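You operate a simulated robot arm through the tools that you are given. There is no shell and no other tool. Be economical: measure what you need, move in short steps, check, and stop when the job is done.

You are at the controls of a simulated two-armed robot. One attempt, no reset.

TASK
Pick up the box labelled "nets" from the top of the side bench with one hand, pass it to the other hand and put it on the middle board of the shelf with the card pocket. Set down upright: box.

The check looks at the end state, three seconds after you hand in, the way a careful person would. Anything else that was tipped, shoved, dropped, spilled or broken makes it a failure.

THE ROBOT
Two 7-joint arms with two-finger parallel grippers on one trunk, on a base that drives. Base frame: it is fixed to the floor where the robot stands at the start and does not move with it; the origin is under the middle of the robot, x ahead of it, y to its left, z up; the surface under the hand at the start is at about z = 0.8. Readings come in m, rad, newtons and seconds.
The left shoulder is at the start at [0.062, 0.198, 1.104], the right one opposite. With the tool pointing down near the work surface each hand reaches from about 0.28 to 0.7 m from the robot's upright axis, wherever it stands, measured 20 degrees to its own side. Places, roughly: middle board of the shelf with the card pocket [-0.3, -3.5, 0.9]. Payload 1.57 kg a hand.
The TCP of each hand is the grasp point between the finger pads, 0.03 m short of the fingertips. In the tool frame z runs along the fingers and y along their closing line. The gripper opens to 0.11 m. The fingers are 0.024 m wide and 0.012 m thick; the gripper's body (0.048 by 0.112 m) begins 0.078 m behind the TCP.
Orientation is told as [roll, pitch, yaw] about the base's x, y, z axes, in that order, counted from this pose: with the fingers straight down and closing along the base's y, the tool's x points along the base's -x, its y along +y and its z along -z.

THE INTERFACE
- The arms move only by the tool send_rows. It takes "left_commands", "right_commands" or both (then of equal length, played together; a hand with none holds still); each is a list of rows, each a list of 7 numbers: the shift along the tool's x, y, z in units of 400 mm (1.0 is 400 mm), then the turn, a rotation vector about the tool's x, y, z in units of 90 degrees (1.0 is 90 degrees), then the closure, from 0 (fully open) to 1 (shut). In form: [[dx, dy, dz, ax, ay, az, hand], ...]. A call has 1 to 20 rows; each row is the pose to reach, as a shift and turn from the pose commanded when the call began, along the tool's axes at that moment. A call with a number of a shift or a turn outside -1 to 1 is refused whole. A row lasts 0.2 s, in which the tool goes at most 0.05 m and 0.15 rad; a call with a longer step from one row to the next is refused whole, and so is a gripper value outside its range. A pose out of reach is approached as far as the arm can. The call stops where the force on the tool passes 40 N (or 10 N more than at its start, if that is more) or the arm is blocked; 0.2 s more then pass. Each finger travels about 0.072 m/s and halts on what it meets, pressing with about 31 N; the grip force reading is that of the motor and also rises with nothing between the fingers. The clock runs only during rows and for 0.2 s after the last one: add rows that repeat a pose to give the fingers time. The reply holds the time, the measured pose of the TCP, the force on the tool along the base axes, the opening and the grip force, in the units named above and with some noise, with the torque about the TCP (base axes, N m) and any sound that the robot's microphone picked up.
- Cameras (640 x 400 px; columns grow to the right, rows downward): "scene" is now at [0.093, 0.0121, 1.6691]; the picture's right is [0.06, -1.00, 0.00], its down [-0.88, -0.05, -0.46] and it looks along [0.46, 0.03, -0.89] (base axes); focal length 263 px, centre (320, 200). "left" rides on the left gripper at [0.07, -0.016, -0.141] in its tool frame; the picture's right is [0.23, 0.97, 0.00], its down [-0.85, 0.20, -0.48] and it looks along [-0.47, 0.11, 0.88] (tool axes); focal length 222 px, centre (320, 200). "right" rides on the right gripper at [0.07, 0.016, -0.141] in its tool frame; the picture's right is [-0.23, 0.97, 0.00], its down [-0.85, -0.20, -0.48] and it looks along [-0.47, -0.11, 0.88] (tool axes); focal length 222 px, centre (320, 200). There is no depth. A picture from a camera that has moved, and an enlarged one, comes with that camera's place and axes in the base frame and with its lens. The place of the scene camera against the robot may be out by one fixed shift of up to 0.012 m in any direction.
- snapshot(camera): a new picture of that camera. The clock stands still meanwhile.
- lift_body(by): slides the trunk up (or, below 0, down) by that many m; the arms and the scene camera ride with it, the base frame stays. It gives what a move gives, with no picture.
- roll_base(legs): drives the robot by 1 to 6 legs, each [ahead, left, turn to the left] in m, m and rad, along the robot's own axes; the way and the turn of a leg run together, so that a leg with both is an arc; at most 1.5 m and 3.142 rad a leg. The arms and the cameras ride along, it lands a little off, and it stops where it bumps. It gives what a move gives.
- pan_tilt(pan, tilt): turns the head with the scene camera to pan (to the left, within 1.501 rad either way) and tilt (down, from -0.506 to 1.204), counted from straight ahead of the robot. It gives what a move gives.
- inspect(camera, box): a new picture of the part [left, top, right, bottom] of that camera's present view, enlarged. The clock stands still meanwhile.
- hand_in(): hands the job in; it is judged then, once.

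Work in short steps. Places have to be worked out from the pictures, the camera data and where the tool is seen: move nearer, look again, correct. Check each grasp and each placing, and mend what went wrong. You have 120 turns and 92 pictures in all, those below and enlarged ones among them. Open the grippers and draw the arms clear of the work before you hand the job in, unless the task says otherwise; then end with one line.

The tools are called after "Request:" as name(argument=value, ...) on one line, values as JSON. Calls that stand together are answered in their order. send_rows: Moves the arms, as the interface text tells. Its arguments: {"type":"object","properties":{"left_commands":{"type":"array"},"right_commands":{"type":"array"}},"required":[]} The other tools are called the same way: lift_body (by) slides the trunk up or down; roll_base (legs) drives the base; pan_tilt (pan, tilt) turns the head that bears the scene camera; snapshot (camera) takes a picture; inspect (camera, box) takes an enlarged picture of a part of a camera's view; hand_in () hands the job in.

At the start:

```text
time_s: 0.0
left_tool_pos: [0.4763, 0.3252, 1.0477]
left_tcp_rot: [0.0, 0.003, 0.001]
left_force: [0.6, -0.6, -0.3]
left_ft_torque: [0.01, -0.02, 0.01]
left_finger_gap: 0.11
left_gripper_force: 0.0
right_tool_pos: [0.3753, -0.065, 1.0243]
right_tcp_rot: [-0.001, 0.002, 0.0]
right_force: [-0.6, 0.4, 0.1]
right_ft_torque: [0.0, 0.01, 0.01]
right_finger_gap: 0.11
right_gripper_force: 0.1
trunk travel left (down, up): [-0.7, 0.29]
robot x, y, heading: [0.0035, 0.0005, 0.0]
head pan, tilt: [0.059, 1.086]
```

scene: 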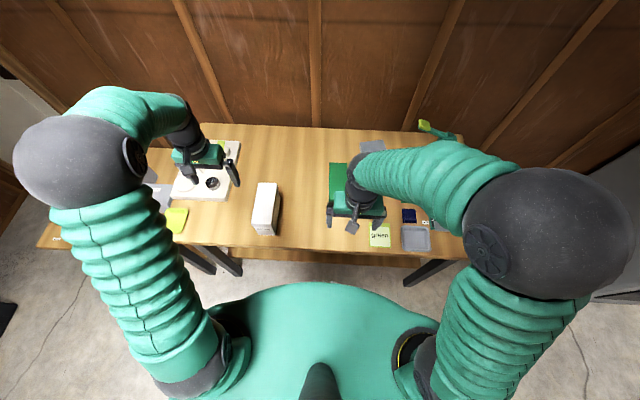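
right: 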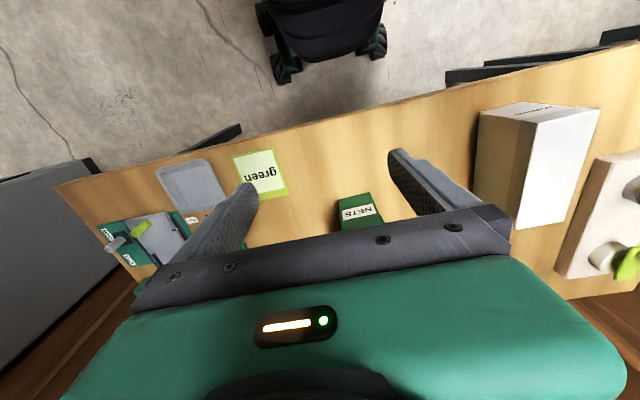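
left: 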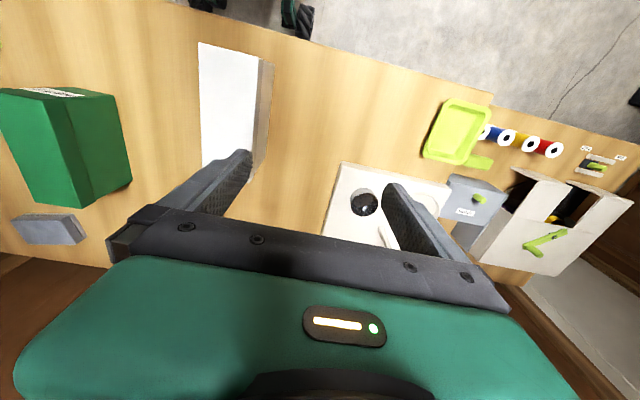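

The NETS box looks to be the green one under the right hand. I'll enlarge the views I have to measure it.

Request:
inspect(camera="left", box=[0, 60, 200, 260])

Request:
inspect(camera="scene", box=[230, 110, 480, 270])

```text
2.00 times, centred on (100, 160) of left
camera zoom: at [0.4069, 0.3107, 1.1893], right [-0.23, 0.97, 0.0], down [0.86, 0.2, 0.48], along [0.47, 0.11, -0.88], focal length 444 px, centre (760, 280)
```

zoom: 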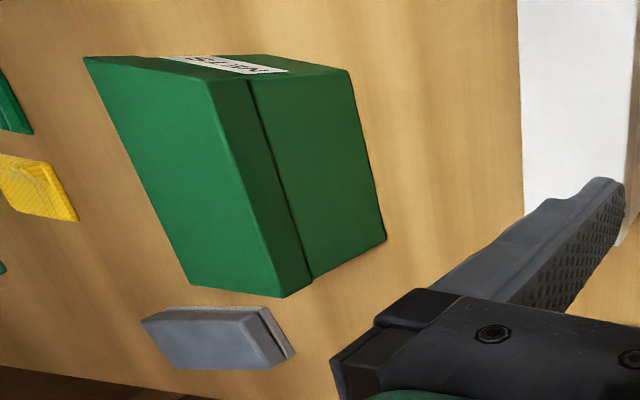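

```text
2.50 times, centred on (355, 190) of scene
camera zoom: at [0.093, 0.0121, 1.6691], right [0.06, -1.0, 0.0], down [-0.88, -0.05, -0.46], along [0.46, 0.03, -0.89], focal length 657 px, centre (232, 225)
```

zoom: 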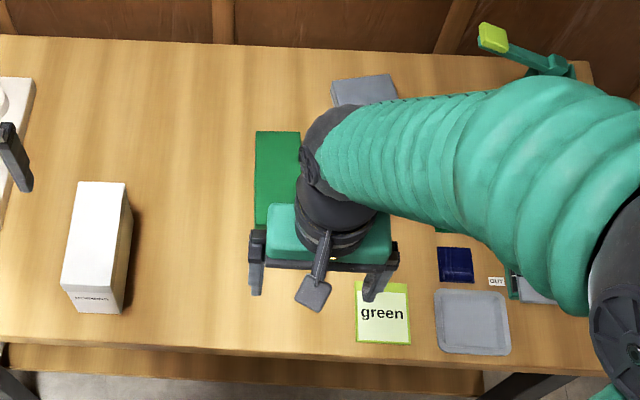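

The green box comes out at about 0.15 (x) × 0.067 (y) × 0.10 m, centred near [0.58, -0.03, 0.85]. Before acting I'll look towards the shelf and around the room.

Request:
pan_tilt(pan=-1.5, tilt=0.35)

Request:
snapshot(camera="scene")

Request:
pan_tilt(pan=1.5, tilt=0.35)

Request:
snapshot(camera="scene")

```text
time_s: 1.6
left_tool_pos: [0.4757, 0.3264, 1.0463]
left_tcp_rot: [0.0, 0.0, 0.0]
left_force: [-0.7, 1.1, 0.5]
left_ft_torque: [0.0, -0.01, -0.01]
left_finger_gap: 0.11
left_gripper_force: 0.0
right_tool_pos: [0.374, -0.0666, 1.0252]
right_tcp_rot: [0.0, 0.0, 0.0]
right_force: [0.6, -0.4, -0.4]
right_ft_torque: [0.02, -0.03, -0.01]
right_finger_gap: 0.1099
right_gripper_force: 0.0
trunk travel left (down, up): [-0.7, 0.29]
robot x, y, heading: [0.0012, -0.003, 0.006]
head pan, tilt: [-1.499, 0.351]
```

```text
86 pictures are left
camera scene: at [0.0358, -0.0846, 1.7297], right [-1.0, -0.07, 0.0], down [-0.03, 0.34, -0.94], along [0.07, -0.94, -0.34], focal length 263 px, centre (320, 200)
```

scene: 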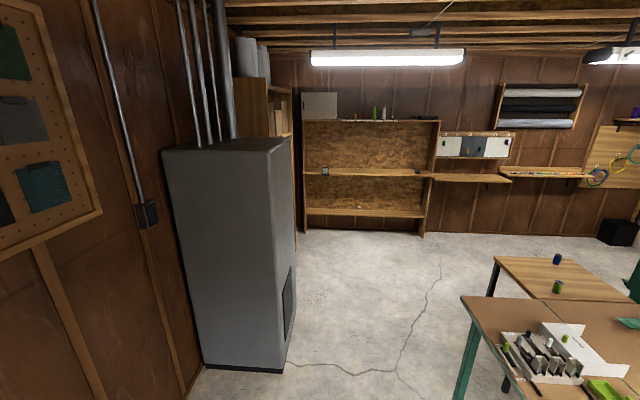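

```text
time_s: 4.2
left_tool_pos: [0.4751, 0.3251, 1.0477]
left_tcp_rot: [-0.002, 0.0, 0.0]
left_force: [-0.3, 0.1, 0.9]
left_ft_torque: [0.01, 0.01, -0.03]
left_finger_gap: 0.1098
left_gripper_force: 0.1
right_tool_pos: [0.3739, -0.0666, 1.0245]
right_tcp_rot: [-0.001, 0.0, 0.0]
right_force: [0.2, -0.5, 0.2]
right_ft_torque: [-0.02, -0.01, -0.02]
right_finger_gap: 0.11
right_gripper_force: 0.1
trunk travel left (down, up): [-0.7, 0.29]
robot x, y, heading: [-0.002, 0.0036, 0.002]
head pan, tilt: [1.499, 0.351]
```

```text
85 pictures are left
camera scene: at [0.0358, 0.1013, 1.7296], right [1.0, -0.07, 0.0], down [-0.03, -0.34, -0.94], along [0.07, 0.94, -0.34], focal length 263 px, centre (320, 200)
```

scene: 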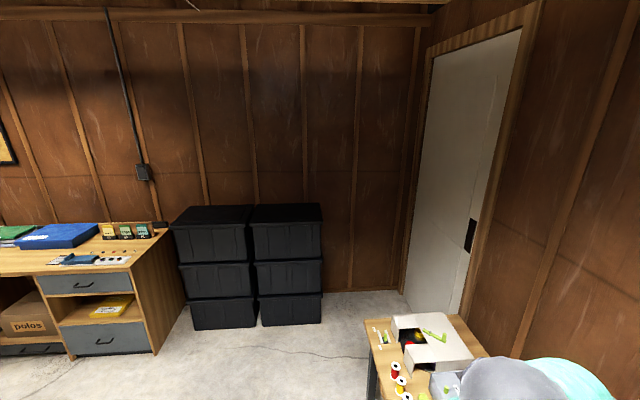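

The shelves stand along the far right wall, so I'll zoom in there to find the card pocket. That means turning the head back first.

Request:
pan_tilt(pan=-1.5, tilt=0.35)

Request:
inspect(camera="scene", box=[270, 80, 530, 250])

```text
time_s: 6.8
left_tool_pos: [0.4755, 0.3252, 1.0474]
left_tcp_rot: [0.0, -0.001, 0.001]
left_force: [0.4, 0.2, -0.2]
left_ft_torque: [0.02, -0.01, 0.0]
left_finger_gap: 0.1099
left_gripper_force: 0.1
right_tool_pos: [0.3746, -0.0658, 1.0239]
right_tcp_rot: [0.0, -0.001, 0.0]
right_force: [-0.1, -1.0, 1.0]
right_ft_torque: [0.02, -0.01, -0.01]
right_finger_gap: 0.1101
right_gripper_force: 0.0
trunk travel left (down, up): [-0.7, 0.29]
robot x, y, heading: [-0.0028, -0.0013, -0.003]
head pan, tilt: [-1.499, 0.351]
```

```text
2.35 times, centred on (400, 165) of scene
camera zoom: at [0.0358, -0.0846, 1.7298], right [-1.0, -0.07, 0.0], down [-0.03, 0.34, -0.94], along [0.07, -0.94, -0.34], focal length 618 px, centre (132, 282)
```

zoom: 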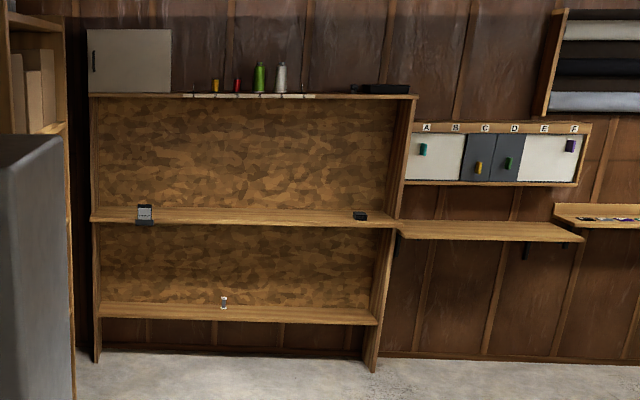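

The big open shelf, with a card pocket on its middle board at z≈0.91, matches the given place. Next I move the right hand above the box at the old height and check the alignment.

Request:
send_rows(right_commands=[[-0.096, 0.014, 0, 0, 0, 0, 0], [-0.192, 0.028, 0, 0, 0, 0, 0], [-0.288, 0.042, 0, 0, 0, 0, 0], [-0.384, 0.056, 0, 0, 0, 0, 0], [-0.48, 0.07, 0, 0, 0, 0, 0], [-0.576, 0.085, 0, 0, 0, 0, 0], [-0.576, 0.085, 0, 0, 0, 0, 0]])

Request:
pan_tilt(pan=0.06, tilt=1.0)

Request:
snapshot(camera="right")

Request:
snapshot(camera="left")

Request:
snapshot(camera="scene")

```text
time_s: 8.4
left_tool_pos: [0.4749, 0.3261, 1.047]
left_tcp_rot: [-0.002, 0.001, -0.001]
left_force: [0.0, 0.3, 0.5]
left_ft_torque: [0.02, 0.0, 0.0]
left_finger_gap: 0.11
left_gripper_force: 0.1
right_tool_pos: [0.6012, -0.0319, 1.0254]
right_tcp_rot: [-0.003, -0.002, 0.001]
right_force: [0.4, 0.6, 0.0]
right_ft_torque: [0.0, -0.04, 0.01]
right_finger_gap: 0.1098
right_gripper_force: 0.1
trunk travel left (down, up): [-0.7, 0.29]
robot x, y, heading: [0.0034, -0.0017, -0.002]
head pan, tilt: [-1.499, 0.351]
```

```text
time_s: 10.1
left_tool_pos: [0.4764, 0.3256, 1.0478]
left_tcp_rot: [-0.002, -0.002, 0.0]
left_force: [-0.4, -0.4, -0.1]
left_ft_torque: [0.03, -0.01, 0.02]
left_finger_gap: 0.1102
left_gripper_force: 0.2
right_tool_pos: [0.6029, -0.0322, 1.0244]
right_tcp_rot: [-0.003, 0.002, -0.001]
right_force: [0.7, -0.1, -0.1]
right_ft_torque: [0.02, -0.01, -0.01]
right_finger_gap: 0.1102
right_gripper_force: 0.0
trunk travel left (down, up): [-0.7, 0.29]
robot x, y, heading: [-0.0013, 0.0019, -0.001]
head pan, tilt: [0.059, 1.0]
```

```text
83 pictures are left
camera right: at [0.5332, -0.0155, 1.1659], right [0.23, 0.97, 0.0], down [0.86, -0.2, 0.48], along [0.47, -0.11, -0.88], focal length 222 px, centre (320, 200)
```

right: 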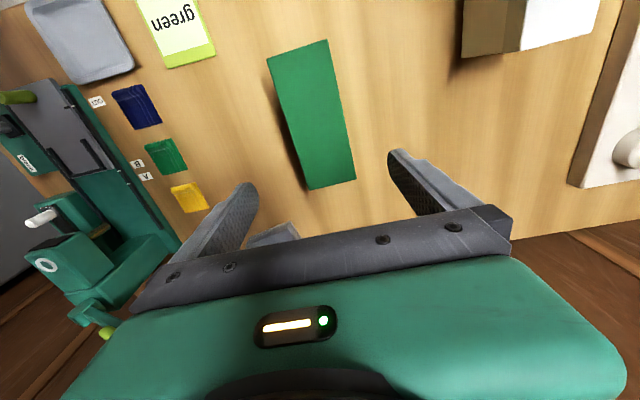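

```text
82 pictures are left
camera left: at [0.4059, 0.3108, 1.1897], right [-0.23, 0.97, 0.0], down [0.86, 0.2, 0.48], along [0.47, 0.11, -0.88], focal length 222 px, centre (320, 200)
```

left: 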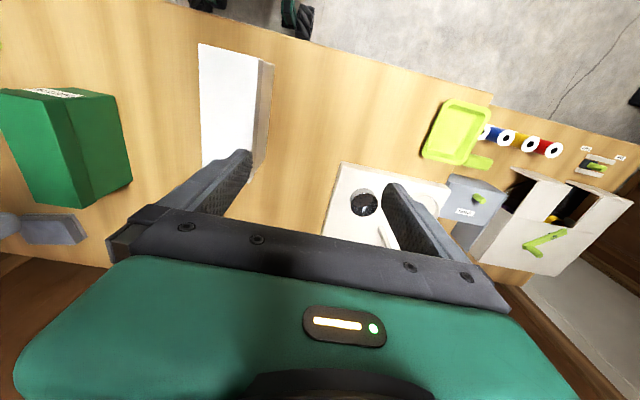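

```text
81 pictures are left
camera scene: at [0.0999, 0.0127, 1.6747], right [0.06, -1.0, 0.0], down [-0.84, -0.05, -0.54], along [0.54, 0.03, -0.84], focal length 263 px, centre (320, 200)
```

scene: 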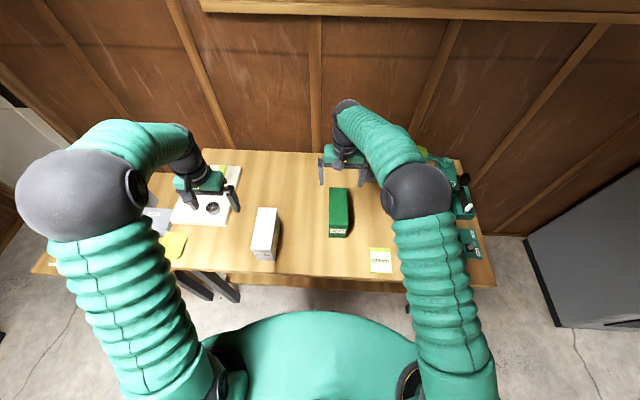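

The right camera puts the box top at x 0.504–0.654 and y −0.064 to 0.001 at z≈0.90, so the hand is well centred. I descend 0.158 m with the fingers straddling the box.

Request:
send_rows(right_commands=[[-0.005, 0.002, 0.1, 0, 0, 0, 0], [-0.005, 0.003, 0.2, 0, 0, 0, 0], [-0.005, 0.003, 0.3, 0, 0, 0, 0], [-0.005, 0.003, 0.395, 0, 0, 0, 0], [-0.005, 0.003, 0.395, 0, 0, 0, 0]])

Request:
snapshot(camera="right")

```text
time_s: 11.3
left_tool_pos: [0.4759, 0.3261, 1.0478]
left_tcp_rot: [-0.001, 0.0, 0.0]
left_force: [0.5, 0.2, -0.2]
left_ft_torque: [-0.01, 0.01, -0.03]
left_finger_gap: 0.11
left_gripper_force: 0.0
right_tool_pos: [0.6059, -0.0301, 0.867]
right_tcp_rot: [0.001, 0.0, -0.001]
right_force: [-0.1, -0.1, 0.7]
right_ft_torque: [-0.01, 0.02, 0.01]
right_finger_gap: 0.1099
right_gripper_force: 0.0
trunk travel left (down, up): [-0.7, 0.29]
robot x, y, heading: [0.0031, 0.0013, -0.003]
head pan, tilt: [0.059, 1.0]
```

```text
80 pictures are left
camera right: at [0.5345, -0.0136, 1.0083], right [0.23, 0.97, 0.0], down [0.85, -0.2, 0.48], along [0.47, -0.11, -0.88], focal length 222 px, centre (320, 200)
```

right: 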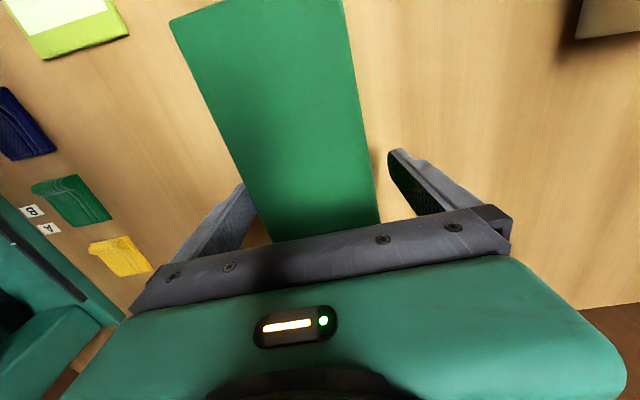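

The fingers straddle the box. Now I close.

Request:
send_rows(right_commands=[[0, 0, 0, 0, 0, 0, 0.3], [0, 0, 0, 0, 0, 0, 0.6], [0, 0, 0, 0, 0, 0, 0.8], [0, 0, 0, 0, 0, 0, 1], [0, 0, 0, 0, 0, 0, 1], [0, 0, 0, 0, 0, 0, 1]])

```text
time_s: 12.7
left_tool_pos: [0.4759, 0.3255, 1.0464]
left_tcp_rot: [-0.002, 0.0, 0.001]
left_force: [-0.5, 0.0, -0.8]
left_ft_torque: [0.0, -0.01, 0.0]
left_finger_gap: 0.11
left_gripper_force: 0.0
right_tool_pos: [0.6054, -0.03, 0.867]
right_tcp_rot: [0.0, 0.0, 0.001]
right_force: [-0.2, -0.3, 0.2]
right_ft_torque: [0.0, -0.08, 0.02]
right_finger_gap: 0.0623
right_gripper_force: 30.7
trunk travel left (down, up): [-0.7, 0.29]
robot x, y, heading: [-0.0016, 0.0008, 0.001]
head pan, tilt: [0.059, 1.0]
```

Gripped, with a gap of 0.062 m. I lift a little to see the load.

Request:
send_rows(right_commands=[[0, 0, -0.03, 0, 0, 0, 1], [0, 0, -0.08, 0, 0, 0, 1], [0, 0, -0.15, 0, 0, 0, 1], [0, 0, -0.15, 0, 0, 0, 1]])

Request:
snapshot(camera="left")

```text
time_s: 13.7
left_tool_pos: [0.4766, 0.3259, 1.0462]
left_tcp_rot: [0.0, 0.0, 0.0]
left_force: [0.2, 0.5, -0.9]
left_ft_torque: [-0.01, 0.0, 0.0]
left_finger_gap: 0.1097
left_gripper_force: 0.1
right_tool_pos: [0.6065, -0.0317, 0.927]
right_tcp_rot: [-0.001, 0.001, 0.002]
right_force: [0.5, 0.1, -2.4]
right_ft_torque: [0.02, -0.06, 0.01]
right_finger_gap: 0.0624
right_gripper_force: 31.3
trunk travel left (down, up): [-0.7, 0.29]
robot x, y, heading: [0.0025, 0.0015, -0.002]
head pan, tilt: [0.059, 1.0]
```

```text
79 pictures are left
camera left: at [0.4065, 0.3107, 1.1894], right [-0.23, 0.97, 0.0], down [0.86, 0.2, 0.48], along [0.47, 0.11, -0.88], focal length 222 px, centre (320, 200)
```

left: 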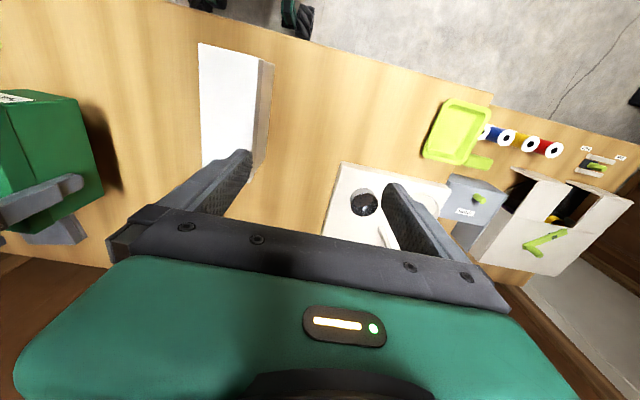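

The load is light (about 0.25 kg) and held level. Next I raise the box to z≈1.07 at y≈0.04, and meanwhile tilt the left hand 45° forward so that it can take the near end.

Request:
send_rows(right_commands=[[0, 0.0, -0.06, 0, 0, 0, 1], [0, 0.03, -0.12, 0, 0, 0, 1], [0, 0.07, -0.18, 0, 0, 0, 1], [0, 0.11, -0.24, 0, 0, 0, 1], [0, 0.15, -0.3, 0, 0, 0, 1], [0, 0.175, -0.3575, 0, 0, 0, 1], [0, 0.175, -0.3575, 0, 0, 0, 1]], left_commands=[[0.01, 0, -0.05, 0, -0.0833, 0, 0], [0.025, 0, -0.1, 0, -0.1667, 0, 0], [0.04, 0, -0.15, 0, -0.25, 0, 0], [0.055, 0, -0.2, 0, -0.3333, 0, 0], [0.07, 0, -0.25, 0, -0.4167, 0, 0], [0.078, 0, -0.27, 0, -0.5, 0, 0], [0.078, 0, -0.27, 0, -0.5, 0, 0]])

Request:
snapshot(camera="scene")

Request:
snapshot(camera="left")

```text
time_s: 15.3
left_tool_pos: [0.4463, 0.327, 1.1575]
left_tcp_rot: [-0.004, -0.785, 0.004]
left_force: [-0.6, -0.2, -0.3]
left_ft_torque: [-0.03, -0.01, 0.02]
left_finger_gap: 0.11
left_gripper_force: 0.1
right_tool_pos: [0.6061, 0.0373, 1.0687]
right_tcp_rot: [-0.003, 0.002, 0.0]
right_force: [0.1, 0.1, -2.9]
right_ft_torque: [0.0, -0.09, 0.0]
right_finger_gap: 0.0624
right_gripper_force: 31.1
trunk travel left (down, up): [-0.7, 0.29]
robot x, y, heading: [-0.0026, 0.0019, -0.0]
head pan, tilt: [0.059, 1.0]
```

```text
78 pictures are left
camera scene: at [0.1001, 0.0132, 1.6746], right [0.06, -1.0, 0.0], down [-0.84, -0.05, -0.54], along [0.54, 0.03, -0.84], focal length 263 px, centre (320, 200)
```

scene: 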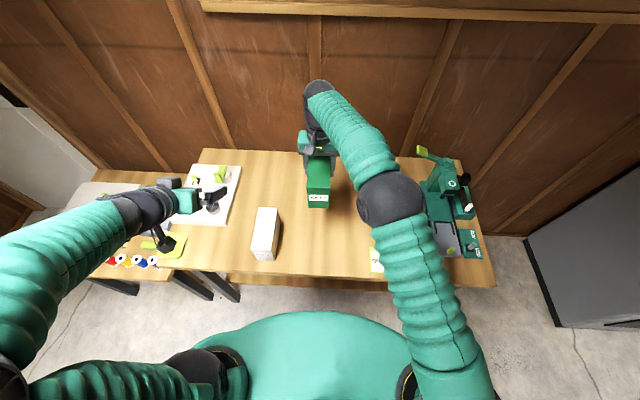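

```text
77 pictures are left
camera left: at [0.2956, 0.3114, 1.2081], right [-0.16, 0.97, -0.16], down [0.27, 0.2, 0.94], along [0.95, 0.11, -0.29], focal length 222 px, centre (320, 200)
```

left: 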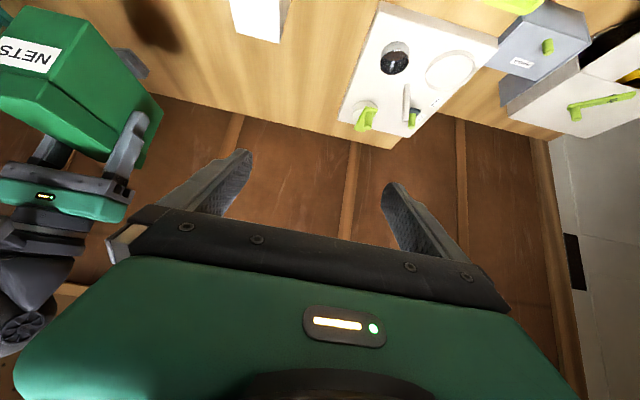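

Both poses were reached. Now I slide the left hand sideways to line up with the box (y≈0.037).

Request:
send_rows(left_commands=[[0, -0.1, 0, 0, 0, 0, 0], [0, -0.2, 0, 0, 0, 0, 0], [0, -0.3, 0, 0, 0, 0, 0], [0, -0.4, 0, 0, 0, 0, 0], [0, -0.5, 0, 0, 0, 0, 0], [0, -0.6, 0, 0, 0, 0, 0], [0, -0.7, 0, 0, 0, 0, 0], [0, -0.722, 0, 0, 0, 0, 0], [0, -0.722, 0, 0, 0, 0, 0]])

Request:
snapshot(camera="left")

Request:
snapshot(camera="scene")

```text
time_s: 17.3
left_tool_pos: [0.4464, 0.0344, 1.1516]
left_tcp_rot: [-0.019, -0.775, 0.012]
left_force: [0.1, -1.0, 0.1]
left_ft_torque: [-0.03, 0.04, 0.0]
left_finger_gap: 0.1102
left_gripper_force: 0.0
right_tool_pos: [0.6056, 0.0364, 1.0702]
right_tcp_rot: [0.001, -0.001, -0.001]
right_force: [0.3, -0.6, -4.3]
right_ft_torque: [0.0, -0.09, -0.02]
right_finger_gap: 0.0625
right_gripper_force: 30.9
trunk travel left (down, up): [-0.7, 0.29]
robot x, y, heading: [0.0002, 0.0, -0.0]
head pan, tilt: [0.059, 1.0]
```

```text
76 pictures are left
camera left: at [0.2976, 0.0198, 1.2052], right [-0.16, 0.97, -0.17], down [0.28, 0.21, 0.94], along [0.95, 0.1, -0.3], focal length 222 px, centre (320, 200)
```

left: 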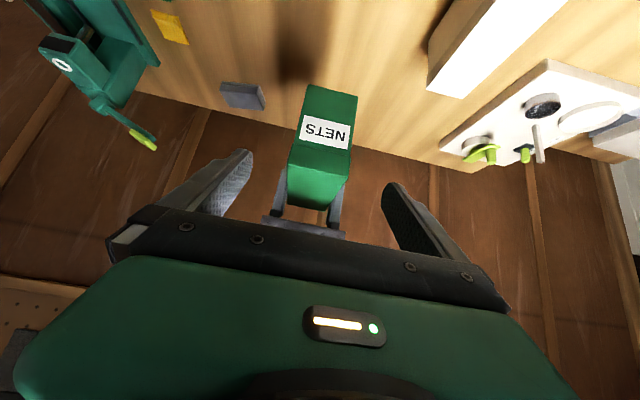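

```text
75 pictures are left
camera scene: at [0.0991, 0.0117, 1.6755], right [0.06, -1.0, 0.0], down [-0.84, -0.05, -0.54], along [0.54, 0.03, -0.84], focal length 263 px, centre (320, 200)
```

scene: 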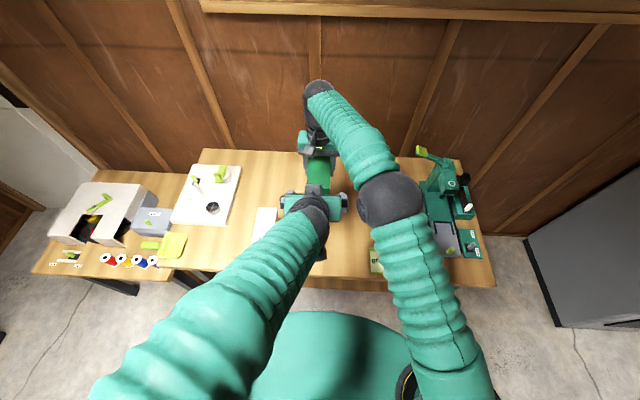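

The left hand is behind the label end and aligned within a few millimetres. I advance along its fingers most of the way, then check.

Request:
send_rows(left_commands=[[0, 0.003, 0.06, 0, 0, 0, 0], [0, 0.003, 0.12, 0, 0, 0, 0], [0, 0.003, 0.19, 0, 0, 0, 0], [0, 0.003, 0.19, 0, 0, 0, 0]])

Request:
snapshot(camera="left")

Request:
snapshot(camera="right")

```text
time_s: 17.8
left_tool_pos: [0.4275, -0.052, 1.1311]
left_tcp_rot: [-0.098, -0.758, -0.139]
left_force: [-0.2, 0.9, 0.0]
left_ft_torque: [0.02, 0.0, -0.01]
left_finger_gap: 0.11
left_gripper_force: 0.1
right_tool_pos: [0.6042, 0.0342, 1.0689]
right_tcp_rot: [0.001, 0.001, -0.001]
right_force: [-0.2, 0.3, -3.1]
right_ft_torque: [-0.02, -0.05, -0.01]
right_finger_gap: 0.0619
right_gripper_force: 30.7
trunk travel left (down, up): [-0.7, 0.29]
robot x, y, heading: [0.0026, 0.0013, 0.001]
head pan, tilt: [0.059, 1.0]
stopped in row 2 (left hand): the arm was blocked; the commanded pose is now the measured one
```

```text
74 pictures are left
camera left: at [0.2795, -0.0326, 1.1868], right [0.03, 0.97, -0.23], down [0.34, 0.2, 0.92], along [0.94, -0.11, -0.32], focal length 222 px, centre (320, 200)
```

left: 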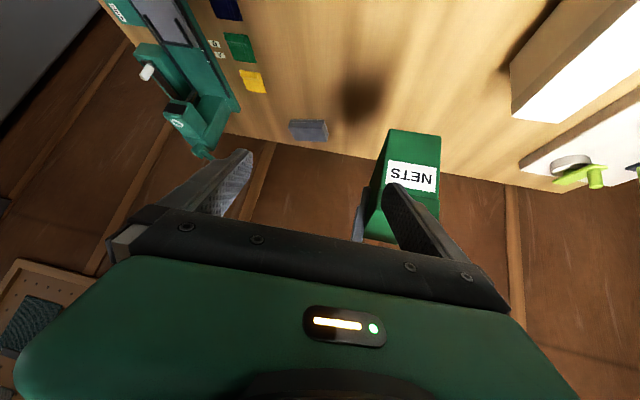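

```text
73 pictures are left
camera right: at [0.5345, 0.0502, 1.2095], right [0.23, 0.97, 0.0], down [0.86, -0.2, 0.48], along [0.47, -0.11, -0.88], focal length 222 px, centre (320, 200)
```

right: 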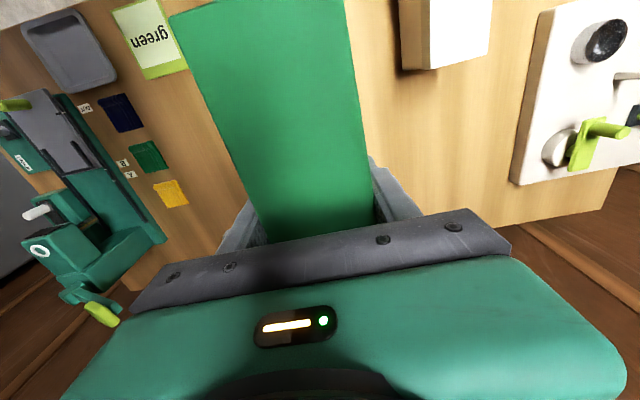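

The left arm ran into its own limits this far across and drifted to the right; nothing was touched. I draw it back out to the left and will re-plan the handover further to the left.

Request:
send_rows(left_commands=[[0, 0.05, -0.05, 0, 0, 0, 0], [0, 0.14, -0.1, 0, 0, 0, 0], [0, 0.24, -0.1, 0, 0, 0, 0], [0, 0.34, -0.1, 0, 0, 0, 0], [0, 0.44, -0.1, 0, 0, 0, 0], [0, 0.54, -0.1, 0, 0, 0, 0], [0, 0.62, -0.1, 0, 0, 0, 0], [0, 0.62, -0.1, 0, 0, 0, 0]])

Request:
snapshot(camera="scene")

```text
time_s: 19.6
left_tool_pos: [0.4523, 0.2004, 1.1429]
left_tcp_rot: [-0.092, -0.76, -0.145]
left_force: [0.5, -0.1, -0.6]
left_ft_torque: [-0.01, 0.01, 0.04]
left_finger_gap: 0.1099
left_gripper_force: 0.0
left hand out of reach, approached as far as the arm can: row 7
right_tool_pos: [0.6036, 0.0347, 1.0701]
right_tcp_rot: [-0.001, -0.002, 0.001]
right_force: [0.3, 0.9, -3.6]
right_ft_torque: [0.0, -0.09, 0.0]
right_finger_gap: 0.062
right_gripper_force: 31.0
trunk travel left (down, up): [-0.7, 0.29]
robot x, y, heading: [0.0001, 0.0012, -0.001]
head pan, tilt: [0.059, 1.0]
```

```text
72 pictures are left
camera scene: at [0.099, 0.0127, 1.6747], right [0.06, -1.0, 0.0], down [-0.84, -0.05, -0.54], along [0.54, 0.03, -0.84], focal length 263 px, centre (320, 200)
```

scene: 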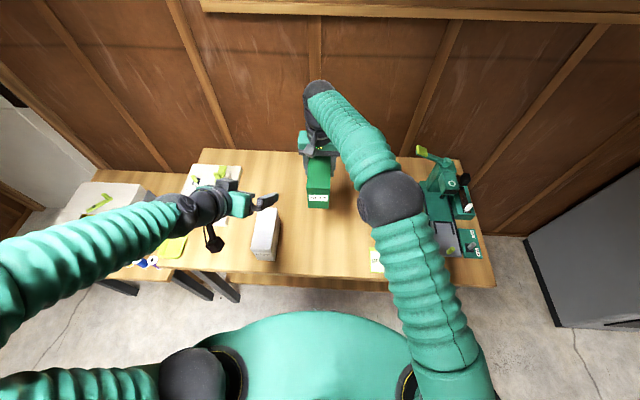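

With the elbow out to the left, the left hand naturally points inwards. New plan: the right hand turns the box lengthwise along y with the label end to the left, and the left hand takes that end pointing inwards and down. First I move the left hand clear and take out its tilt.

Request:
send_rows(left_commands=[[0, 0.1, 0, 0, 0.08, 0, 0], [0, 0.2, 0, 0, 0.16, 0, 0], [0, 0.3, 0, 0, 0.24, 0, 0], [0, 0.35, 0, 0, 0.32, 0, 0], [0, 0.35, 0, 0, 0.4, 0, 0], [0, 0.35, 0, 0, 0.484, 0, 0], [0, 0.35, 0, 0, 0.484, 0, 0]])

Request:
send_rows(right_commands=[[0.02, 0, 0, 0, 0, 0.09, 1], [0.04, 0, 0, 0, 0, 0.18, 1], [0.06, 0, 0, 0, 0, 0.27, 1], [0.08, 0, 0, 0, 0, 0.36, 1], [0.1, 0, 0, 0, 0, 0.45, 1], [0.12, 0, 0, 0, 0, 0.54, 1], [0.14, 0, 0, 0, 0, 0.63, 1], [0.16, 0, 0, 0, 0, 0.72, 1], [0.18, 0, 0, 0, 0, 0.81, 1], [0.2, 0, 0, 0, 0, 0.9, 1], [0.2, 0, 0, 0, 0, 0.99, 1], [0.2, 0, 0, 0, 0, 0.99, 1]])

Request:
snapshot(camera="scene")

```text
time_s: 21.2
left_tool_pos: [0.4439, 0.3301, 1.1517]
left_tcp_rot: [-0.067, -0.004, -0.207]
left_force: [0.8, -0.7, 0.5]
left_ft_torque: [0.02, 0.0, -0.01]
left_finger_gap: 0.1101
left_gripper_force: 0.0
left hand out of reach, approached as far as the arm can: row 5, 6, 7
right_tool_pos: [0.6057, 0.0383, 1.0693]
right_tcp_rot: [-0.002, 0.0, 0.001]
right_force: [0.7, 0.5, -2.7]
right_ft_torque: [-0.01, -0.09, -0.01]
right_finger_gap: 0.0621
right_gripper_force: 30.8
trunk travel left (down, up): [-0.7, 0.29]
robot x, y, heading: [-0.0004, 0.0011, -0.003]
head pan, tilt: [0.059, 1.0]
```

```text
time_s: 24.0
left_tool_pos: [0.4414, 0.3282, 1.154]
left_tcp_rot: [-0.062, -0.008, -0.205]
left_force: [0.2, -1.1, -0.2]
left_ft_torque: [0.0, 0.04, 0.02]
left_finger_gap: 0.1097
left_gripper_force: 0.0
right_tool_pos: [0.5394, -0.0033, 1.0673]
right_tcp_rot: [-0.004, -0.007, -1.641]
right_force: [-0.6, -0.2, -4.0]
right_ft_torque: [-0.1, 0.03, -0.01]
right_finger_gap: 0.0621
right_gripper_force: 30.9
trunk travel left (down, up): [-0.7, 0.29]
robot x, y, heading: [0.001, -0.0018, 0.0]
head pan, tilt: [0.059, 1.0]
stopped in row 12 (right hand): the arm was blocked; the commanded pose is now the measured one
```

```text
71 pictures are left
camera scene: at [0.0995, 0.0132, 1.6752], right [0.06, -1.0, 0.0], down [-0.84, -0.05, -0.54], along [0.54, 0.03, -0.84], focal length 263 px, centre (320, 200)
```

scene: 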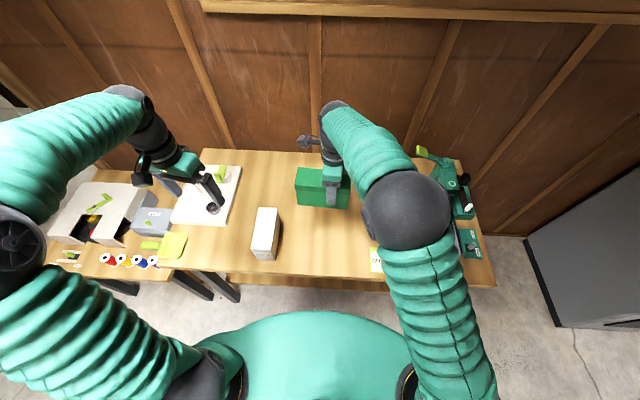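

The box is now lengthwise along y with the label end to the left. I yaw the left hand to match, well clear of it.

Request:
send_rows(left_commands=[[0, 0, 0, 0, 0, 0.09, 0], [0, 0, 0, 0, 0, 0.18, 0], [0, 0, 0, 0, 0, 0.27, 0], [0, 0, 0, 0, 0, 0.36, 0], [0, 0, 0, 0, 0, 0.45, 0], [0, 0, 0, 0, 0, 0.54, 0], [0, 0, 0, 0, 0, 0.63, 0], [0, 0, 0, 0, 0, 0.72, 0], [0, 0, 0, 0, 0, 0.81, 0], [0, 0, 0, 0, 0, 0.89, 0], [0, 0, 0, 0, 0, 0.89, 0]])

```text
time_s: 26.4
left_tool_pos: [0.441, 0.3279, 1.153]
left_tcp_rot: [-0.002, -0.064, -1.606]
left_force: [-0.1, 0.1, -0.7]
left_ft_torque: [-0.02, 0.03, 0.0]
left_finger_gap: 0.1103
left_gripper_force: 0.0
right_tool_pos: [0.5401, -0.0016, 1.0681]
right_tcp_rot: [0.001, -0.002, -1.637]
right_force: [0.2, -0.6, -3.0]
right_ft_torque: [-0.07, 0.01, -0.02]
right_finger_gap: 0.0623
right_gripper_force: 31.4
trunk travel left (down, up): [-0.7, 0.29]
robot x, y, heading: [0.0047, -0.0007, 0.0]
head pan, tilt: [0.059, 1.0]
```

That matches. Now I tilt the left hand 45° inwards and bring it to the pre-grasp point beside the label end.

Request:
send_rows(left_commands=[[0, 0.05, 0, 0, -0.08, 0, 0], [0, 0.1, 0, 0, -0.16, 0, 0], [-0.05, 0.16, 0, 0, -0.24, 0, 0], [-0.12, 0.21, 0, 0, -0.32, 0, 0], [-0.2, 0.258, 0, 0, -0.4, 0, 0], [-0.29, 0.258, 0, 0, -0.459, 0, 0], [-0.37, 0.258, 0, 0, -0.459, 0, 0], [-0.37, 0.258, 0, 0, -0.459, 0, 0]])

Request:
snapshot(camera="scene")

Request:
snapshot(camera="left")

Request:
snapshot(camera="right")

```text
time_s: 28.2
left_tool_pos: [0.4329, 0.1669, 1.2039]
left_tcp_rot: [-0.003, -0.786, -1.601]
left_force: [-0.1, -0.8, -0.9]
left_ft_torque: [-0.03, 0.0, 0.01]
left_finger_gap: 0.1098
left_gripper_force: 0.1
left hand out of reach, approached as far as the arm can: row 1, 2, 3, 4, 5, 6, 7, 8
right_tool_pos: [0.5399, -0.0007, 1.0678]
right_tcp_rot: [0.0, -0.005, -1.638]
right_force: [-0.3, 0.2, -2.6]
right_ft_torque: [-0.12, -0.03, 0.0]
right_finger_gap: 0.062
right_gripper_force: 30.5
trunk travel left (down, up): [-0.7, 0.29]
robot x, y, heading: [-0.004, 0.0035, -0.001]
head pan, tilt: [0.059, 1.0]
```

```text
70 pictures are left
camera scene: at [0.0996, 0.013, 1.6746], right [0.06, -1.0, 0.0], down [-0.84, -0.05, -0.54], along [0.54, 0.03, -0.84], focal length 263 px, centre (320, 200)
```

scene: 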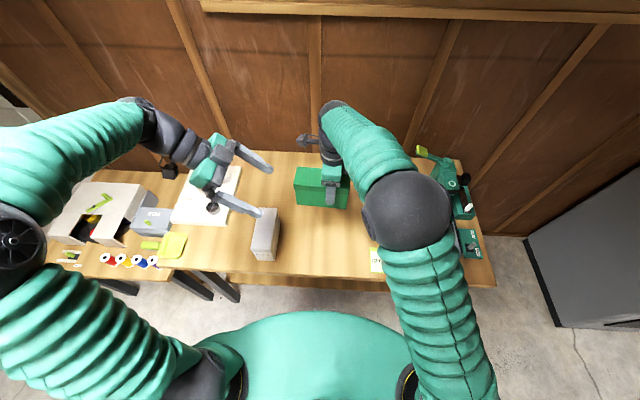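

```text
69 pictures are left
camera left: at [0.4216, 0.3178, 1.2556], right [0.98, 0.13, -0.16], down [0.19, -0.27, 0.94], along [0.08, -0.95, -0.29], focal length 222 px, centre (320, 200)
```

left: 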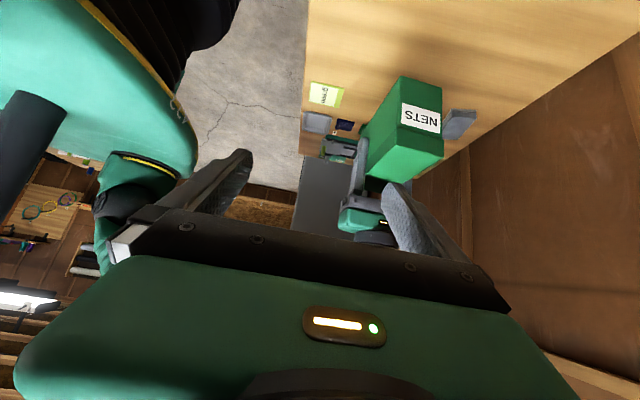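

```text
68 pictures are left
camera right: at [0.5606, 0.0672, 1.2086], right [0.96, -0.29, 0.0], down [-0.26, -0.84, 0.48], along [-0.14, -0.46, -0.88], focal length 222 px, centre (320, 200)
```

right: 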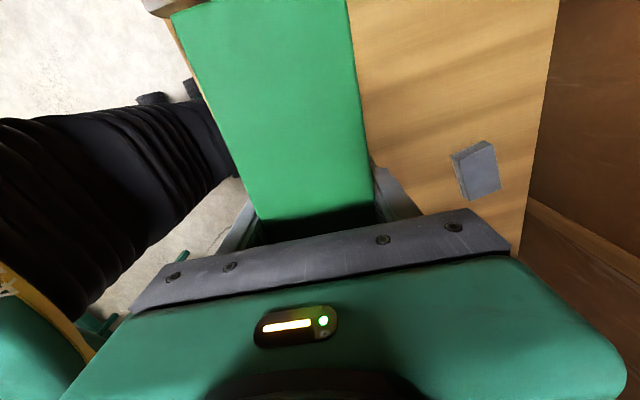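

The left hand has the right orientation but can't go further forward like this (x stuck at 0.433), so I bring the box back 0.11 m towards the robot with the right hand.

Request:
send_rows(right_commands=[[0, -0.06, 0, 0, 0, 0, 1], [0, -0.12, 0, 0, 0, 0, 1], [0, -0.18, 0, 0, 0, 0, 1], [0, -0.24, 0, 0, 0, 0, 1], [0, -0.275, 0, 0, 0, 0, 1], [0, -0.275, 0, 0, 0, 0, 1]])

Request:
snapshot(camera="left")

Request:
snapshot(camera="scene")

```text
time_s: 29.4
left_tool_pos: [0.431, 0.1665, 1.2076]
left_tcp_rot: [-0.001, -0.785, -1.6]
left_force: [-0.6, -0.3, 0.5]
left_ft_torque: [-0.05, -0.01, 0.01]
left_finger_gap: 0.1103
left_gripper_force: 0.0
right_tool_pos: [0.4623, -0.0565, 1.0631]
right_tcp_rot: [-0.01, -0.024, -1.788]
right_force: [0.4, 0.3, -3.5]
right_ft_torque: [-0.09, 0.0, 0.0]
right_finger_gap: 0.0617
right_gripper_force: 31.0
trunk travel left (down, up): [-0.7, 0.29]
robot x, y, heading: [-0.0028, 0.0011, -0.001]
head pan, tilt: [0.059, 1.0]
stopped in row 5 (right hand): the arm was blocked; the commanded pose is now the measured one
```

```text
67 pictures are left
camera left: at [0.4193, 0.3177, 1.2584], right [0.98, 0.13, -0.16], down [0.19, -0.27, 0.94], along [0.08, -0.95, -0.29], focal length 222 px, centre (320, 200)
```

left: 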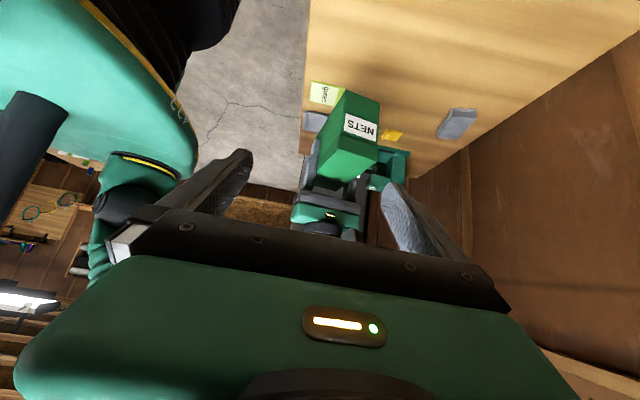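

```text
66 pictures are left
camera scene: at [0.0979, 0.0121, 1.6765], right [0.06, -1.0, 0.0], down [-0.84, -0.05, -0.54], along [0.54, 0.03, -0.84], focal length 263 px, centre (320, 200)
```

scene: 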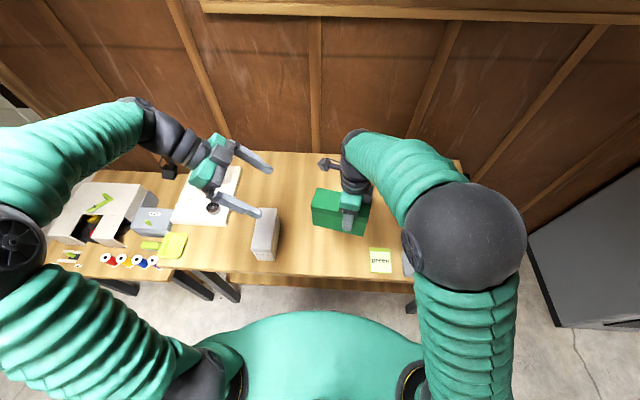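

The right wrist's yaw limit got in the way. A diagonal layout (both hands at yaw about −0.8) should suit both arms. First I retreat the left hand and re-yaw it.

Request:
send_rows(left_commands=[[0.05, 0, -0.028, -0.06, 0, -0.06, 0], [0.1, 0, -0.056, -0.12, 0, -0.12, 0], [0.15, 0, -0.084, -0.18, 0, -0.18, 0], [0.2, 0, -0.112, -0.24, 0, -0.24, 0], [0.25, 0, -0.14, -0.3, 0, -0.3, 0], [0.292, 0, -0.168, -0.36, 0, -0.36, 0], [0.292, 0, -0.168, -0.36, 0, -0.36, 0]])

Request:
send_rows(right_commands=[[0.037, 0.028, 0, 0, 0, -0.09, 1], [0.074, 0.056, -0.01, 0, 0, -0.18, 1], [0.111, 0.084, -0.01, 0, 0, -0.27, 1], [0.148, 0.112, -0.02, 0, 0, -0.36, 1], [0.185, 0.14, -0.02, 0, 0, -0.45, 1], [0.225, 0.168, -0.02, 0, 0, -0.54, 1], [0.264, 0.193, -0.02, 0, 0, -0.629, 1], [0.264, 0.193, -0.02, 0, 0, -0.629, 1]])

Request:
snapshot(camera="scene")

```text
time_s: 31.0
left_tool_pos: [0.4359, 0.2971, 1.1711]
left_tcp_rot: [-0.001, -0.784, -0.802]
left_force: [-0.5, -1.0, 0.2]
left_ft_torque: [-0.01, -0.02, -0.02]
left_finger_gap: 0.1099
left_gripper_force: 0.2
right_tool_pos: [0.4626, -0.0519, 1.0625]
right_tcp_rot: [-0.008, -0.021, -1.782]
right_force: [-0.1, 0.8, -2.8]
right_ft_torque: [-0.09, 0.02, -0.04]
right_finger_gap: 0.0618
right_gripper_force: 31.3
trunk travel left (down, up): [-0.7, 0.29]
robot x, y, heading: [-0.0039, -0.0006, -0.0]
head pan, tilt: [0.059, 1.0]
```

```text
time_s: 32.8
left_tool_pos: [0.4359, 0.2965, 1.1711]
left_tcp_rot: [0.0, -0.783, -0.805]
left_force: [-0.1, -0.2, -0.9]
left_ft_torque: [-0.02, 0.0, 0.0]
left_finger_gap: 0.11
left_gripper_force: 0.1
right_tool_pos: [0.562, 0.034, 1.0665]
right_tcp_rot: [-0.026, -0.002, -0.793]
right_force: [0.3, -1.0, -2.6]
right_ft_torque: [-0.08, -0.05, 0.02]
right_finger_gap: 0.0618
right_gripper_force: 31.2
trunk travel left (down, up): [-0.7, 0.29]
robot x, y, heading: [0.0018, 0.0049, 0.0]
head pan, tilt: [0.059, 1.0]
```

```text
65 pictures are left
camera scene: at [0.099, 0.0139, 1.6747], right [0.06, -1.0, 0.0], down [-0.84, -0.05, -0.54], along [0.54, 0.03, -0.84], focal length 263 px, centre (320, 200)
```

scene: 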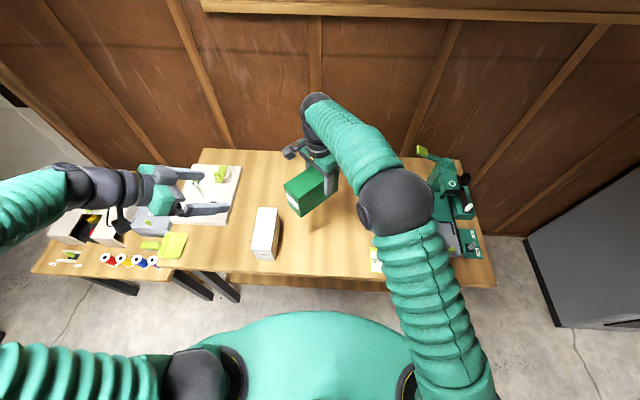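

Both arms accept this. I bring the left hand to the pre-grasp point on the box axis.

Request:
send_rows(left_commands=[[-0.04, -0.0585, 0.0595, 0, 0, 0, 0], [-0.08, -0.117, 0.119, 0, 0, 0, 0], [-0.12, -0.1755, 0.1785, 0, 0, 0, 0], [-0.1605, -0.234, 0.238, 0, 0, 0, 0], [-0.1605, -0.234, 0.238, 0, 0, 0, 0]])

Request:
snapshot(camera="left")

Request:
snapshot(camera="scene")

```text
time_s: 34.0
left_tool_pos: [0.4463, 0.1522, 1.1491]
left_tcp_rot: [0.0, -0.783, -0.803]
left_force: [0.4, 0.1, -0.5]
left_ft_torque: [-0.01, -0.02, -0.03]
left_finger_gap: 0.1103
left_gripper_force: 0.1
right_tool_pos: [0.5624, 0.034, 1.0668]
right_tcp_rot: [-0.023, -0.003, -0.792]
right_force: [0.4, -0.7, -3.4]
right_ft_torque: [-0.04, -0.04, -0.02]
right_finger_gap: 0.062
right_gripper_force: 31.2
trunk travel left (down, up): [-0.7, 0.29]
robot x, y, heading: [-0.0011, -0.001, -0.003]
head pan, tilt: [0.059, 1.0]
```

```text
64 pictures are left
camera left: at [0.3314, 0.2491, 1.2018], right [0.59, 0.79, -0.16], down [0.33, -0.05, 0.94], along [0.74, -0.61, -0.29], focal length 222 px, centre (320, 200)
```

left: 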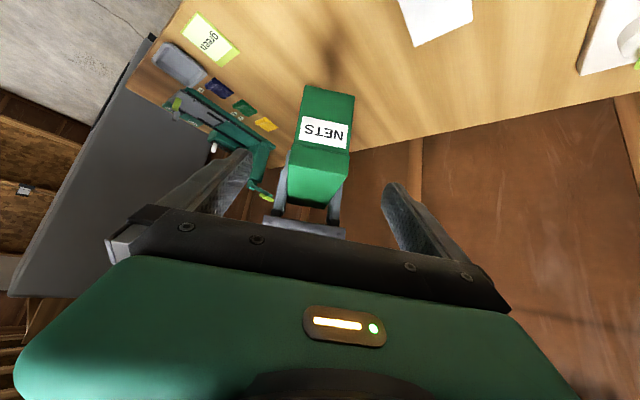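

```text
63 pictures are left
camera scene: at [0.0992, 0.0129, 1.6747], right [0.06, -1.0, 0.0], down [-0.84, -0.05, -0.54], along [0.54, 0.03, -0.84], focal length 263 px, centre (320, 200)
```

scene: 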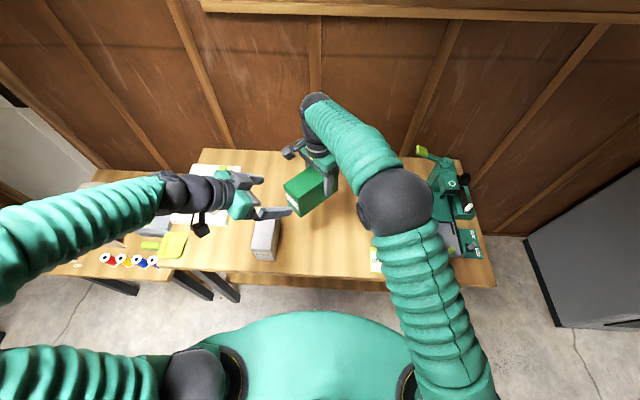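

Well aligned: the box is centred between the fingers. I advance along the fingers.

Request:
send_rows(left_commands=[[0, 0, 0.06, 0, 0, 0, 0], [0, 0, 0.12, 0, 0, 0, 0], [0, 0, 0.18, 0, 0, 0, 0], [0, 0, 0.23, 0, 0, 0, 0], [0, 0, 0.23, 0, 0, 0, 0]])

Request:
snapshot(camera="left")

Request:
snapshot(camera="right")

```text
time_s: 35.2
left_tool_pos: [0.4846, 0.1079, 1.0931]
left_tcp_rot: [0.002, -0.783, -0.805]
left_force: [-0.1, 0.6, 0.5]
left_ft_torque: [0.01, -0.01, -0.02]
left_finger_gap: 0.1098
left_gripper_force: 0.1
left hand out of reach, approached as far as the arm can: row 4, 5
right_tool_pos: [0.5621, 0.0344, 1.0664]
right_tcp_rot: [-0.024, -0.003, -0.794]
right_force: [0.0, 0.2, -3.1]
right_ft_torque: [-0.05, -0.08, -0.01]
right_finger_gap: 0.0618
right_gripper_force: 31.0
trunk travel left (down, up): [-0.7, 0.29]
robot x, y, heading: [-0.0032, 0.0011, 0.002]
head pan, tilt: [0.059, 1.0]
```

```text
62 pictures are left
camera left: at [0.3688, 0.2051, 1.1444], right [0.59, 0.79, -0.16], down [0.33, -0.05, 0.94], along [0.74, -0.61, -0.29], focal length 222 px, centre (320, 200)
```

left: 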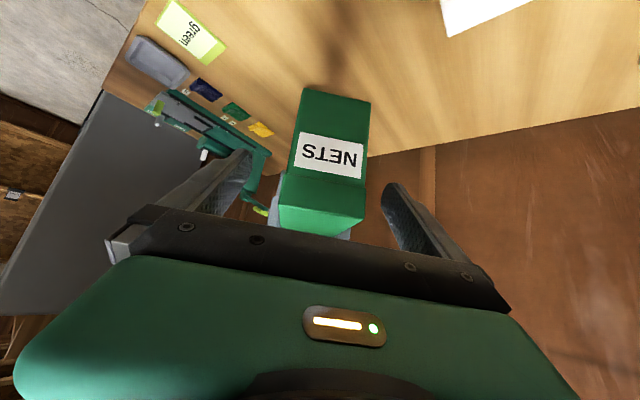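

```text
61 pictures are left
camera right: at [0.5265, 0.0989, 1.2068], right [0.85, 0.52, -0.02], down [0.46, -0.74, 0.49], along [0.24, -0.43, -0.87], focal length 222 px, centre (320, 200)
```

right: 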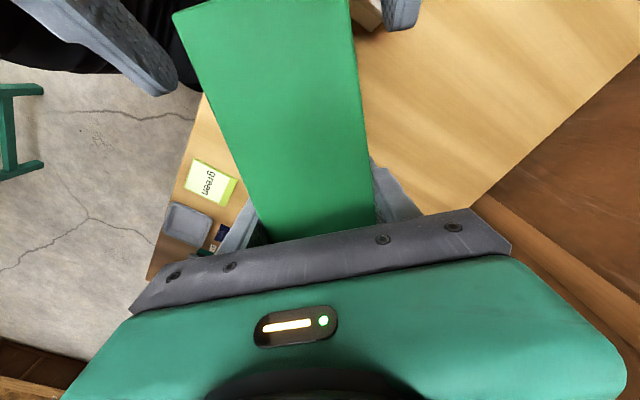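

The left arm stops about 0.06 m short at its limit, so I bring the box onto its fingers with the right hand, along the same line.

Request:
send_rows(right_commands=[[0.026, -0.002, -0.026, 0, 0, 0, 1], [0.053, -0.005, -0.053, 0, 0, 0, 1], [0.08, -0.008, -0.08, 0, 0, 0, 1], [0.106, -0.01, -0.1065, 0, 0, 0, 1], [0.106, -0.01, -0.1065, 0, 0, 0, 1]])

Request:
snapshot(camera="left")

Request:
snapshot(camera="right")

Request:
snapshot(camera="scene")

```text
time_s: 36.4
left_tool_pos: [0.484, 0.1073, 1.0907]
left_tcp_rot: [0.002, -0.784, -0.805]
left_force: [1.1, 0.7, 0.6]
left_ft_torque: [-0.03, -0.01, -0.02]
left_finger_gap: 0.1099
left_gripper_force: 0.0
right_tool_pos: [0.5315, 0.0562, 1.1047]
right_tcp_rot: [-0.029, -0.003, -0.807]
right_force: [-1.7, 0.7, -3.4]
right_ft_torque: [-0.05, -0.08, -0.01]
right_finger_gap: 0.0618
right_gripper_force: 31.5
trunk travel left (down, up): [-0.7, 0.29]
robot x, y, heading: [-0.0019, -0.0014, -0.004]
head pan, tilt: [0.059, 1.0]
```

```text
60 pictures are left
camera left: at [0.369, 0.2048, 1.1433], right [0.59, 0.79, -0.16], down [0.33, -0.06, 0.94], along [0.74, -0.61, -0.29], focal length 222 px, centre (320, 200)
```

left: 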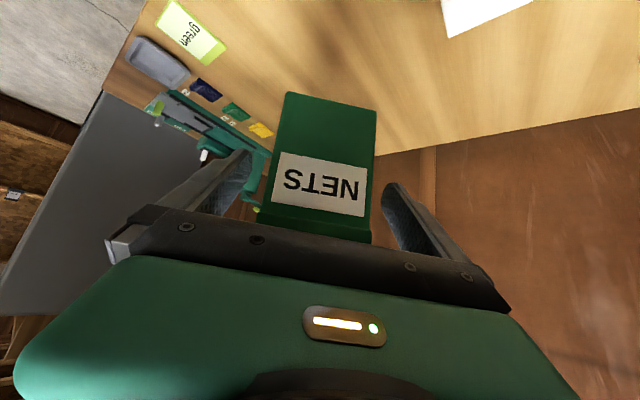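

```text
59 pictures are left
camera right: at [0.4972, 0.1202, 1.2449], right [0.86, 0.51, -0.03], down [0.46, -0.74, 0.49], along [0.23, -0.43, -0.87], focal length 222 px, centre (320, 200)
```

right: 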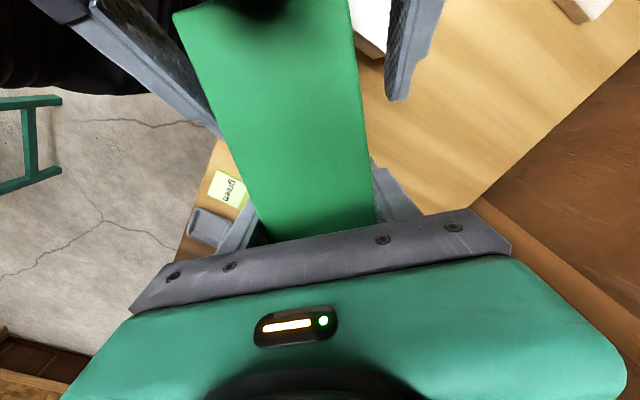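

```text
58 pictures are left
camera scene: at [0.0992, 0.013, 1.6737], right [0.06, -1.0, 0.0], down [-0.84, -0.05, -0.54], along [0.54, 0.03, -0.84], focal length 263 px, centre (320, 200)
```

scene: 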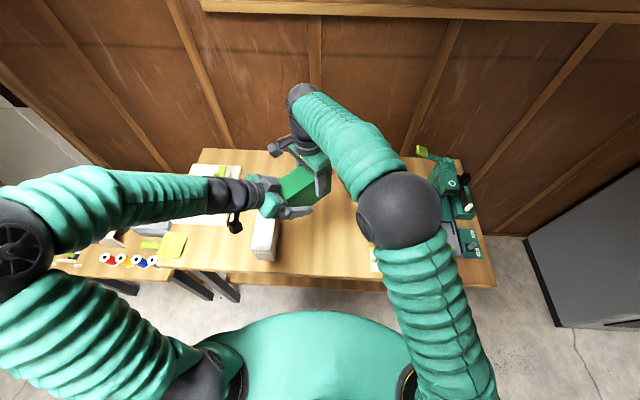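

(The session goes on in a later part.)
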